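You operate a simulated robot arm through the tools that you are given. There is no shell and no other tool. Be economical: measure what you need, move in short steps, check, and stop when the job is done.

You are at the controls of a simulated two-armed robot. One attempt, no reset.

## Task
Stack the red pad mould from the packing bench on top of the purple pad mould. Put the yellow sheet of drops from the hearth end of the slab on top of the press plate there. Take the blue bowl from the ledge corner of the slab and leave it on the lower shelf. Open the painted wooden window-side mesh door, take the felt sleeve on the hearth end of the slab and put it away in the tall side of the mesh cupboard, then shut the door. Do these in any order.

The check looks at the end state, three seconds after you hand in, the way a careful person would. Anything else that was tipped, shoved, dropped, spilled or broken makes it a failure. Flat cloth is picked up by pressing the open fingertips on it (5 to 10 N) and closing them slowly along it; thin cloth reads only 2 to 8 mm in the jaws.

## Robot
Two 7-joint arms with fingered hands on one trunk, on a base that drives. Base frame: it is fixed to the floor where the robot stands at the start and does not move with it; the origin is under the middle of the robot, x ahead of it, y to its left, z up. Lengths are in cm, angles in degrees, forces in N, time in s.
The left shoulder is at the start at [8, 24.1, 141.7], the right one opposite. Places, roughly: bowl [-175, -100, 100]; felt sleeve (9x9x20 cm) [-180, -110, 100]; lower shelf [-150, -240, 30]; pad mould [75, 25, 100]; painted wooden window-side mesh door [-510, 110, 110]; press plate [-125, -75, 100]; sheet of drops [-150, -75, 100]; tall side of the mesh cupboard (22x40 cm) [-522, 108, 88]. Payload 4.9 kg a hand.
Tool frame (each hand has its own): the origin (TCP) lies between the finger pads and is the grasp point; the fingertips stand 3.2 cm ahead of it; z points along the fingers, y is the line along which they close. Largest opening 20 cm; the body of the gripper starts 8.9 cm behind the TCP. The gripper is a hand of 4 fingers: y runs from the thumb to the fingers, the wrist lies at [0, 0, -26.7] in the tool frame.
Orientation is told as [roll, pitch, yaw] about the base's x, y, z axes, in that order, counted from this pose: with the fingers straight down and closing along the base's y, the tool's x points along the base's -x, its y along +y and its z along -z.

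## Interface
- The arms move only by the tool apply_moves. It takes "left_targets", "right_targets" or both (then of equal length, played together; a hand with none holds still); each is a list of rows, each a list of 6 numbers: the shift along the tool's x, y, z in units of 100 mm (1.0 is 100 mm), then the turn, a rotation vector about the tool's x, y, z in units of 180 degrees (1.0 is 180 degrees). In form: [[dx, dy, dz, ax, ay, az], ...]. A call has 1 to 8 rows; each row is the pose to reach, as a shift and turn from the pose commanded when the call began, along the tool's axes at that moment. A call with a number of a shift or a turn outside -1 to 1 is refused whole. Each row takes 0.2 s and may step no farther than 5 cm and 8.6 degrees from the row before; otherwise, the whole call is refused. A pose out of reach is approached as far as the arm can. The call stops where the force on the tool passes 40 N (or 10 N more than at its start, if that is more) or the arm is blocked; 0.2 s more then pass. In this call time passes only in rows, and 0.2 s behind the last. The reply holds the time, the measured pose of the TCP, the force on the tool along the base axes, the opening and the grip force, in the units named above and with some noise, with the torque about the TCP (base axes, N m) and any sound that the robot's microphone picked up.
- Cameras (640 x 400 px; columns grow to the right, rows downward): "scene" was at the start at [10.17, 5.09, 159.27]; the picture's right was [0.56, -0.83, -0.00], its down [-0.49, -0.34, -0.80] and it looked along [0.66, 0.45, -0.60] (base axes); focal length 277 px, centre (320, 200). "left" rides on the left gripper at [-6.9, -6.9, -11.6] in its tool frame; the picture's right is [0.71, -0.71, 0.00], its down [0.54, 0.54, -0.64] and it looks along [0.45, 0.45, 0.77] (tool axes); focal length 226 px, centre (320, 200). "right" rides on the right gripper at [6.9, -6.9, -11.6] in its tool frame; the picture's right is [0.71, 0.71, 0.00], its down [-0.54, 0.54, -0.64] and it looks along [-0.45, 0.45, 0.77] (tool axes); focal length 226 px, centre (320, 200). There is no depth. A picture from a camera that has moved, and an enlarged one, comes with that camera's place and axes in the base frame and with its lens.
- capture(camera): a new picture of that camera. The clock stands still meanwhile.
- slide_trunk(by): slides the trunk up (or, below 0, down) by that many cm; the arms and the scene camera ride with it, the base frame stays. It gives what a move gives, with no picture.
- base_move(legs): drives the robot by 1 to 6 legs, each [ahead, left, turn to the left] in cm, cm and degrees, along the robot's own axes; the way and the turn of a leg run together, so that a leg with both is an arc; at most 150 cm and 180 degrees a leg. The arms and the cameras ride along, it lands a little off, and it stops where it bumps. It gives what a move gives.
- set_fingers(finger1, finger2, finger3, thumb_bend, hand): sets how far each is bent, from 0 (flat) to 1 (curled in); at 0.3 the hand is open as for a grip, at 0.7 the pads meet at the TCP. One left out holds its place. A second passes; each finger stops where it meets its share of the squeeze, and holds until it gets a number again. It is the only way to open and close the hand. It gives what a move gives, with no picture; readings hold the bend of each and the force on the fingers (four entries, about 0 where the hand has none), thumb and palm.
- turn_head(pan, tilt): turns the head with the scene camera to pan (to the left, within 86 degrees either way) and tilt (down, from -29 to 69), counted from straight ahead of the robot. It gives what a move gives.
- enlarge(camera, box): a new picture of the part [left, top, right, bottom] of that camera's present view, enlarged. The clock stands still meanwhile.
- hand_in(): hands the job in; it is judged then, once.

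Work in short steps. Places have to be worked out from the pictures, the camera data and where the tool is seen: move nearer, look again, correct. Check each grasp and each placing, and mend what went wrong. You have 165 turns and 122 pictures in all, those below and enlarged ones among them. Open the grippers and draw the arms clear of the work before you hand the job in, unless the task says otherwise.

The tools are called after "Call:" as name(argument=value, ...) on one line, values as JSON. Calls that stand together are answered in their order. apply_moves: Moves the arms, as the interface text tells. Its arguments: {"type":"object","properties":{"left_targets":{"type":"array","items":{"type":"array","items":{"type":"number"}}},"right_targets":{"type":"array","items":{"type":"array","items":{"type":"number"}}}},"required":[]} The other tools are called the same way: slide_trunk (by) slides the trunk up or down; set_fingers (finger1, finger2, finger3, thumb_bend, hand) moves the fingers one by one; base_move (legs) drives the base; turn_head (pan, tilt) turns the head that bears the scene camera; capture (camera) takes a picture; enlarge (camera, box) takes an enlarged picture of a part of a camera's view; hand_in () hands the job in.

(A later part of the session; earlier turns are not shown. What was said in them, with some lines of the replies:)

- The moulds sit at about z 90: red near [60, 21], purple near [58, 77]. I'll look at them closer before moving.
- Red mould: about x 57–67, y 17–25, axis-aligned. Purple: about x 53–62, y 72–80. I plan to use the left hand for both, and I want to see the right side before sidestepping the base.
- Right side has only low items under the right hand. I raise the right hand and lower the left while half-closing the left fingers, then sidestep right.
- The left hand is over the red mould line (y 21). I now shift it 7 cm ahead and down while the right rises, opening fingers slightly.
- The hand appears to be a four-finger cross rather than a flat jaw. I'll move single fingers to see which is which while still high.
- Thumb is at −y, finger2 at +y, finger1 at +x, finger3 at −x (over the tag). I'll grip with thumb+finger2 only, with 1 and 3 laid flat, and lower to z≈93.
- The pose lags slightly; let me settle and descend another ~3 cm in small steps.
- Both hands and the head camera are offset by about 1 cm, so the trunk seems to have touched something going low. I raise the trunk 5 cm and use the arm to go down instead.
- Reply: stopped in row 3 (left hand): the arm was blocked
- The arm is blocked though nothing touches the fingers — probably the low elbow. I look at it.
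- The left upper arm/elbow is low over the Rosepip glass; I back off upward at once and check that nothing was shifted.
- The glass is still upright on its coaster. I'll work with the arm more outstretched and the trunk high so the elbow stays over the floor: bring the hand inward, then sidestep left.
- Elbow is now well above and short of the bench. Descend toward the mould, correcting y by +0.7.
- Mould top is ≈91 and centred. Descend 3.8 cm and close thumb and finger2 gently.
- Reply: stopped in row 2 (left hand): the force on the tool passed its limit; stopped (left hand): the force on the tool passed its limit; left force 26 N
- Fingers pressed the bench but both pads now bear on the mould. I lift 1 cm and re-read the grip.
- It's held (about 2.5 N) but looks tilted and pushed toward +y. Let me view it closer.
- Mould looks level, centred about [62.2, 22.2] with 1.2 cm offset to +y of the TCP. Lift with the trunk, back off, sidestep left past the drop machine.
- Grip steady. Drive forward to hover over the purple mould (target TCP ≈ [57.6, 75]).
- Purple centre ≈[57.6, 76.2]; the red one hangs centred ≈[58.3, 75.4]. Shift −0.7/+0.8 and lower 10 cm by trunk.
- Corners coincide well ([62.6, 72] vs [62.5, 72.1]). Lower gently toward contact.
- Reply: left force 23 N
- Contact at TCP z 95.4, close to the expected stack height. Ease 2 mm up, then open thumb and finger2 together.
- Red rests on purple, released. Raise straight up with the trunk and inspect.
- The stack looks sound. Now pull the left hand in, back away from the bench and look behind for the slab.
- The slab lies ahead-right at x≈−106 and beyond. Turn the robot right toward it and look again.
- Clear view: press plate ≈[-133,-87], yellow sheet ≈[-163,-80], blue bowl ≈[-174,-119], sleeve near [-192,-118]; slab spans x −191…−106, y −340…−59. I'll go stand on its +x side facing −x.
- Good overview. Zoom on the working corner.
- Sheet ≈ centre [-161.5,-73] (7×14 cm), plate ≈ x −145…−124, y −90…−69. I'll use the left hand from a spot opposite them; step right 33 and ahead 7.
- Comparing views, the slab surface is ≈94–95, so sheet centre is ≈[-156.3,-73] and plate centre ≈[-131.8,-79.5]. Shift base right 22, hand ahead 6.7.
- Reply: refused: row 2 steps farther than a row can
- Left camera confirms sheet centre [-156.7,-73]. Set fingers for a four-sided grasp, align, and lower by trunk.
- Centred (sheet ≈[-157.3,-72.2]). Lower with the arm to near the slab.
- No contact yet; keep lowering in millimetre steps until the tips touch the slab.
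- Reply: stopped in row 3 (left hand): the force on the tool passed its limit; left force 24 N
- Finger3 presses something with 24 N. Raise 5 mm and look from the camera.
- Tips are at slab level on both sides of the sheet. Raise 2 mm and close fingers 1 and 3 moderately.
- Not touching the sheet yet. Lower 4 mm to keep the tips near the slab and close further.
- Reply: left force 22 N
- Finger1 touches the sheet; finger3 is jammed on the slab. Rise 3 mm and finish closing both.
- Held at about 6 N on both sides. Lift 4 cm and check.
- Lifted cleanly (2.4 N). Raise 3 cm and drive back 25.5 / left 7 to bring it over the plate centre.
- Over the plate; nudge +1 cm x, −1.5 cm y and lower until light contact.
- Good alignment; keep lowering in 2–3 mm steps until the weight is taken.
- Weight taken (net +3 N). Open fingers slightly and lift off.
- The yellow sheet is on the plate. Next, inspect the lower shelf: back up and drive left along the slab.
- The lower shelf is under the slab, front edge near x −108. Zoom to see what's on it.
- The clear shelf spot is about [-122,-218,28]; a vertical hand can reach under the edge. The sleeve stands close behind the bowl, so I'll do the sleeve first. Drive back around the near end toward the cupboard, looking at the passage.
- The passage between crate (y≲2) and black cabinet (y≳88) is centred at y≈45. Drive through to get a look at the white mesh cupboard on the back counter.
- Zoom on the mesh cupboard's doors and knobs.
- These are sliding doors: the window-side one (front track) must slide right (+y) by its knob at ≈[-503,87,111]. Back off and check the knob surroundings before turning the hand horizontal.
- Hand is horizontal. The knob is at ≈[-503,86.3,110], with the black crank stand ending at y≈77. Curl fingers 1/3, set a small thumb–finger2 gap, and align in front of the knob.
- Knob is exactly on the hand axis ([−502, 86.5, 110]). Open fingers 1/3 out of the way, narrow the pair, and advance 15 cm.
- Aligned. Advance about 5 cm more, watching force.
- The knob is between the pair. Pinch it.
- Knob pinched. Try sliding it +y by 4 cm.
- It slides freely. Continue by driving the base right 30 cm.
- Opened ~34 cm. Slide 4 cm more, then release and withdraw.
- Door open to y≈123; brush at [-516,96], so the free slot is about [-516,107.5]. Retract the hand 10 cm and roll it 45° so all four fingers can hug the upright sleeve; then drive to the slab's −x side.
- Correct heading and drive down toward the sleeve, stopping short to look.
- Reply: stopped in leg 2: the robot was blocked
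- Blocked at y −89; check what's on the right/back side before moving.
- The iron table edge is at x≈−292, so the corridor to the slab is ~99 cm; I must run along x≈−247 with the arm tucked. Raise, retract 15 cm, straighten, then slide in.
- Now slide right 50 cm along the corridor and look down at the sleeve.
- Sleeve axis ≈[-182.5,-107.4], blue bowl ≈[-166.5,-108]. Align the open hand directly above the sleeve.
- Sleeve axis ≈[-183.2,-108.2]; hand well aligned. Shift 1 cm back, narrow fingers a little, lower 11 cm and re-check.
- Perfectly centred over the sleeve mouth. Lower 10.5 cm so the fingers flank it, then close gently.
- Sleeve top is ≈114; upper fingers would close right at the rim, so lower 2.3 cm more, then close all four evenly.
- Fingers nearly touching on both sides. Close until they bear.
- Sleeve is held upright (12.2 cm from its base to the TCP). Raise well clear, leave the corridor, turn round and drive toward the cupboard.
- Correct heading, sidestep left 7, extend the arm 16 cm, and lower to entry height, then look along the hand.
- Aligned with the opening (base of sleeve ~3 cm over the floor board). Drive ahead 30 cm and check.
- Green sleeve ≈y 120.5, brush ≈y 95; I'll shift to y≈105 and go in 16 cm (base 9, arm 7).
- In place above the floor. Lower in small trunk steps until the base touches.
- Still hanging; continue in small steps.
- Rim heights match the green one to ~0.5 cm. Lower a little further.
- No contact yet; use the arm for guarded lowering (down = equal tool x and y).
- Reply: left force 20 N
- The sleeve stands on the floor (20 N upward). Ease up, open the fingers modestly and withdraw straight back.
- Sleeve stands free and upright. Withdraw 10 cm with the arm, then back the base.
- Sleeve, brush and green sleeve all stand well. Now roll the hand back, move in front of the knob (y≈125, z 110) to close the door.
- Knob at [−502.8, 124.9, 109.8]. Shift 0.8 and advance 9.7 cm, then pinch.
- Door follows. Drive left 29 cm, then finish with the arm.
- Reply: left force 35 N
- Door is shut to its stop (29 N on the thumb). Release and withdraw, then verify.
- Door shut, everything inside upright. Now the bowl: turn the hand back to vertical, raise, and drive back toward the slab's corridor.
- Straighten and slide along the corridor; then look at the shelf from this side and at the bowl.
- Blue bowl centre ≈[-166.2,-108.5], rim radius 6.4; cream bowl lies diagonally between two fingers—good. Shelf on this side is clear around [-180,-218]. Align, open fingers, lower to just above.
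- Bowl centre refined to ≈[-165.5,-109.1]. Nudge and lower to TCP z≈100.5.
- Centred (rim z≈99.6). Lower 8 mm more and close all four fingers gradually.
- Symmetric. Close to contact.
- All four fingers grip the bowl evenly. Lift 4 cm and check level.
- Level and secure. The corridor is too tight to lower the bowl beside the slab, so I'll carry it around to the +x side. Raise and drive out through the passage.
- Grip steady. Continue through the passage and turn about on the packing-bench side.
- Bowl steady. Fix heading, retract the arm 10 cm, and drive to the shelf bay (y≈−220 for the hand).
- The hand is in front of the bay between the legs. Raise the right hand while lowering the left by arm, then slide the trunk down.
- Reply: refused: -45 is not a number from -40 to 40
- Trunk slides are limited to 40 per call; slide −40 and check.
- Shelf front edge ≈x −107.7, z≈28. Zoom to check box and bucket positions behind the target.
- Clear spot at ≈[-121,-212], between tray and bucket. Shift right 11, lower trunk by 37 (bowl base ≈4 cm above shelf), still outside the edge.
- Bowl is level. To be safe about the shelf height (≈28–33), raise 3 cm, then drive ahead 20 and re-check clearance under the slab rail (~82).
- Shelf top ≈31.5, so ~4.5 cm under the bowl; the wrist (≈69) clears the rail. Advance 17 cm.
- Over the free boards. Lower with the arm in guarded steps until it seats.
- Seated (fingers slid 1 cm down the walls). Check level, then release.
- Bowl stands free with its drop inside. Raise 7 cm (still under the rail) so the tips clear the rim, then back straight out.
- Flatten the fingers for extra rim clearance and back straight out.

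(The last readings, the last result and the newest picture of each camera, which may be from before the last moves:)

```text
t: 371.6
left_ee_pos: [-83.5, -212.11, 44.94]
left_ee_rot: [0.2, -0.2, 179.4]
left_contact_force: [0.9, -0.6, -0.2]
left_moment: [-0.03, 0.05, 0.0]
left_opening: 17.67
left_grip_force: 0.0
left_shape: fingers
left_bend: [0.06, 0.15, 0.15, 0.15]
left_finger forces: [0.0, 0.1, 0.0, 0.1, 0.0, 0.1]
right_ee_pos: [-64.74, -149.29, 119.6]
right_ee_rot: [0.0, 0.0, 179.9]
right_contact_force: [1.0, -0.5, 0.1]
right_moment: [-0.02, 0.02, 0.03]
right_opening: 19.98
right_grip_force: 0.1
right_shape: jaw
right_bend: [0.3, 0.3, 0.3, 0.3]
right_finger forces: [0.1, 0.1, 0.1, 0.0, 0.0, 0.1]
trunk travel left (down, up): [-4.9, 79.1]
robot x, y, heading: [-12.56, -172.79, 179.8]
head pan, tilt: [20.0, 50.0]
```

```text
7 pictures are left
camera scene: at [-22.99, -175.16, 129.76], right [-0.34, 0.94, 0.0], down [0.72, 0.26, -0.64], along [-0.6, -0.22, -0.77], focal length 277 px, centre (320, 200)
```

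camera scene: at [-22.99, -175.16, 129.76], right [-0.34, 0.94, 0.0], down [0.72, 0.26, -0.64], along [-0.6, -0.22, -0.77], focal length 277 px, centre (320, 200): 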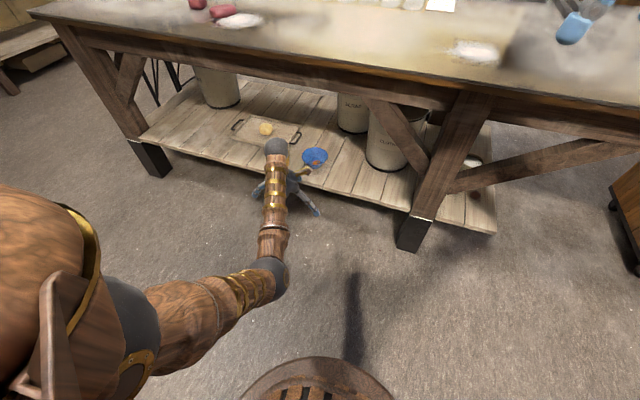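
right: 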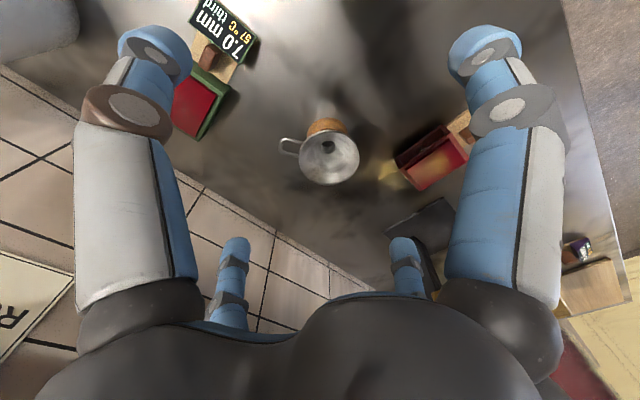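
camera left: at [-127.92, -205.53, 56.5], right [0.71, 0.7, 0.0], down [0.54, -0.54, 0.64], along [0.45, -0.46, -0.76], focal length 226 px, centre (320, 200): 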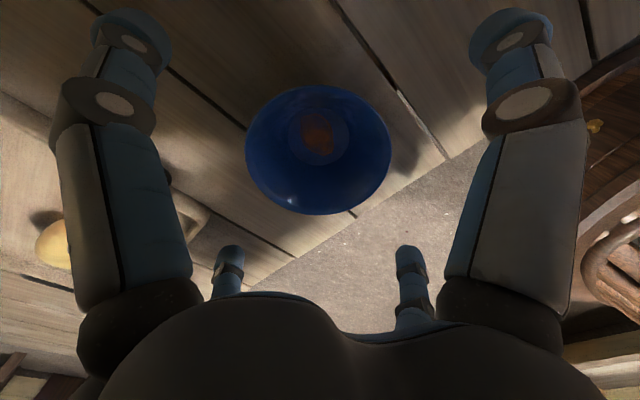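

Bowl rests on the shelf. Raise up, and take a final look at the slab end and the mould stack.

Call:
slide_trunk(by=40)

Call:
slide_trunk(by=25)

Call:
turn_head(pan=-32, tilt=35)

Call:
capture(camera="scene")

Call:
turn_head(pan=-86, tilt=20)

Call:
capture(camera="scene")

```text
t: 375.4
left_ee_pos: [-83.64, -212.05, 84.91]
left_ee_rot: [0.2, -0.1, 179.3]
left_contact_force: [-0.3, 0.6, 0.1]
left_moment: [-0.03, -0.01, 0.03]
left_opening: 17.66
left_grip_force: 0.1
left_shape: fingers
left_bend: [0.06, 0.15, 0.15, 0.15]
left_finger forces: [0.0, 0.0, 0.0, 0.0, 0.1, 0.1]
right_ee_pos: [-64.82, -149.35, 159.59]
right_ee_rot: [0.0, -0.1, 179.9]
right_contact_force: [-0.4, -0.3, 0.2]
right_moment: [0.01, -0.01, 0.01]
right_opening: 19.98
right_grip_force: 0.0
right_shape: jaw
right_bend: [0.3, 0.3, 0.3, 0.3]
right_finger forces: [0.0, 0.0, 0.0, 0.1, 0.0, 0.1]
trunk travel left (down, up): [-44.9, 39.1]
robot x, y, heading: [-12.36, -172.5, 180.1]
head pan, tilt: [20.0, 50.0]
```

```text
t: 378.0
left_ee_pos: [-83.54, -211.94, 109.94]
left_ee_rot: [0.3, 0.0, 179.5]
left_contact_force: [-0.6, -0.2, 0.1]
left_moment: [-0.04, -0.02, 0.01]
left_opening: 17.7
left_grip_force: 0.1
left_shape: fingers
left_bend: [0.06, 0.15, 0.15, 0.15]
left_finger forces: [0.1, 0.0, 0.0, 0.0, 0.0, 0.0]
right_ee_pos: [-64.9, -149.48, 184.58]
right_ee_rot: [0.0, 0.1, 179.9]
right_contact_force: [0.0, -0.9, -0.7]
right_moment: [-0.01, 0.02, 0.01]
right_opening: 20.0
right_grip_force: 0.1
right_shape: jaw
right_bend: [0.3, 0.3, 0.3, 0.3]
right_finger forces: [0.0, 0.0, 0.0, 0.1, 0.0, 0.0]
trunk travel left (down, up): [-69.9, 14.1]
robot x, y, heading: [-12.47, -172.74, 179.8]
head pan, tilt: [20.0, 50.0]
```

```text
t: 379.2
left_ee_pos: [-83.72, -212.0, 109.95]
left_ee_rot: [0.2, 0.0, 179.5]
left_contact_force: [0.5, 0.1, -0.6]
left_moment: [0.0, 0.0, -0.02]
left_opening: 17.68
left_grip_force: 0.0
left_shape: fingers
left_bend: [0.06, 0.15, 0.15, 0.15]
left_finger forces: [0.0, 0.0, 0.0, 0.1, 0.0, 0.0]
right_ee_pos: [-64.81, -149.31, 184.69]
right_ee_rot: [0.0, 0.0, 179.9]
right_contact_force: [-0.2, -0.9, 0.0]
right_moment: [-0.02, -0.01, -0.01]
right_opening: 19.96
right_grip_force: 0.0
right_shape: jaw
right_bend: [0.3, 0.3, 0.3, 0.3]
right_finger forces: [0.0, 0.0, 0.0, 0.1, 0.0, 0.1]
trunk travel left (down, up): [-69.9, 14.1]
robot x, y, heading: [-12.8, -172.5, 179.7]
head pan, tilt: [-32.0, 35.0]
```

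```text
6 pictures are left
camera scene: at [-23.28, -167.87, 196.92], right [0.53, 0.85, 0.0], down [0.49, -0.3, -0.82], along [-0.69, 0.44, -0.57], focal length 277 px, centre (320, 200)
```

scene: 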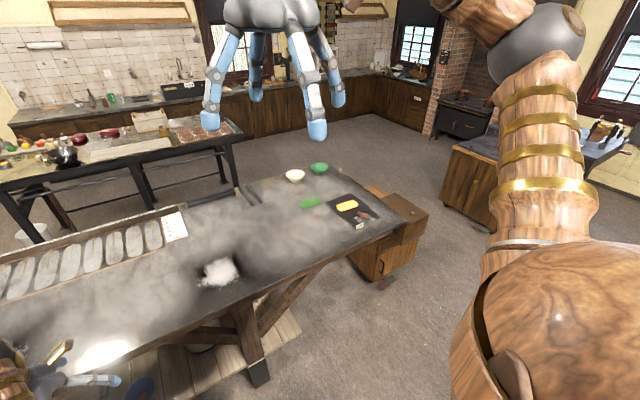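

```text
t: 380.5
left_ee_pos: [-83.57, -212.02, 109.86]
left_ee_rot: [0.2, 0.1, 179.4]
left_contact_force: [-0.1, -0.1, 0.0]
left_moment: [0.0, -0.01, 0.01]
left_opening: 17.71
left_grip_force: 0.0
left_shape: fingers
left_bend: [0.06, 0.15, 0.15, 0.15]
left_finger forces: [0.0, 0.0, 0.0, 0.0, 0.0, 0.0]
right_ee_pos: [-64.79, -149.33, 184.65]
right_ee_rot: [0.1, -0.1, 180.0]
right_contact_force: [0.2, 0.5, -0.4]
right_moment: [0.0, 0.01, 0.04]
right_opening: 19.97
right_grip_force: 0.2
right_shape: jaw
right_bend: [0.3, 0.3, 0.3, 0.3]
right_finger forces: [0.0, 0.0, 0.0, 0.0, 0.0, 0.1]
trunk travel left (down, up): [-69.9, 14.1]
robot x, y, heading: [-12.65, -172.62, 180.0]
head pan, tilt: [-85.9, 20.0]
```

```text
5 pictures are left
camera scene: at [-16.48, -163.25, 199.31], right [1.0, 0.07, 0.0], down [0.02, -0.34, -0.94], along [-0.06, 0.94, -0.34], focal length 277 px, centre (320, 200)
```

scene: 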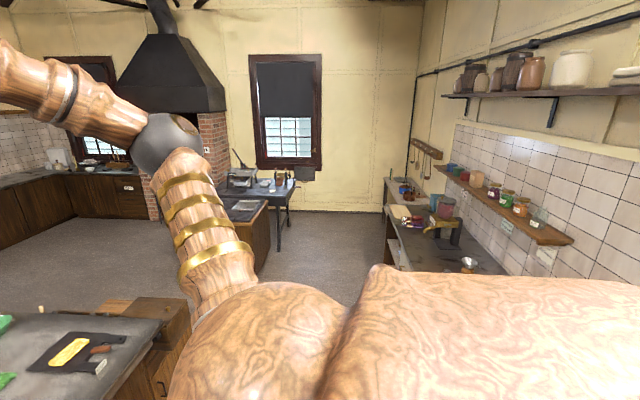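

Slab end intact. One zoom on the packing bench to confirm the stack.

Call:
enlarge(camera="scene", box=[380, 180, 500, 280])

```text
4.00 times, centred on (440, 230) of scene
camera zoom: at [-16.48, -163.25, 199.31], right [1.0, 0.07, 0.0], down [0.02, -0.34, -0.94], along [-0.06, 0.94, -0.34], focal length 1109 px, centre (-160, 80)
```

zoom: 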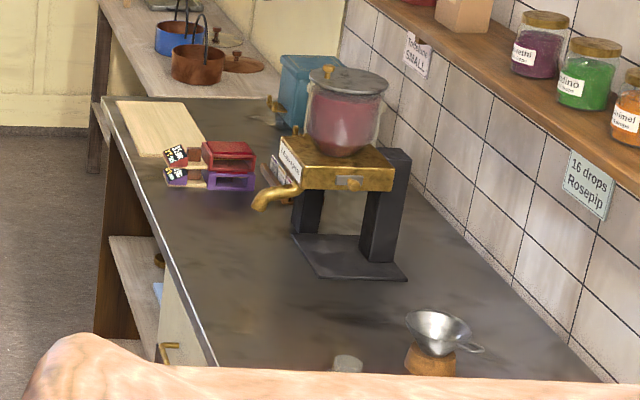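

The red mould sits neatly on the purple one, and everything else is in place; the hands are open and clear. Handing in.

Call:
hand_in()

```text
The job is handed in.
```

All four parts are done and I've handed the job in:
- **Moulds:** the red pad mould is stacked on the purple one.
- **Drops:** the yellow sheet lies on the press plate.
- **Bowl:** the blue bowl is on the lower shelf with its drop still inside.
- **Sleeve:** the felt sleeve stands in the tall side of the mesh cupboard, and the window-side door is shut.

Early on, the left arm pressed down near the Rosepip glass on the packing bench; it looked upright on its coaster afterwards. Later, the base bumped something in the gap between the slab and the iron table, probably the table; I saw nothing moved.
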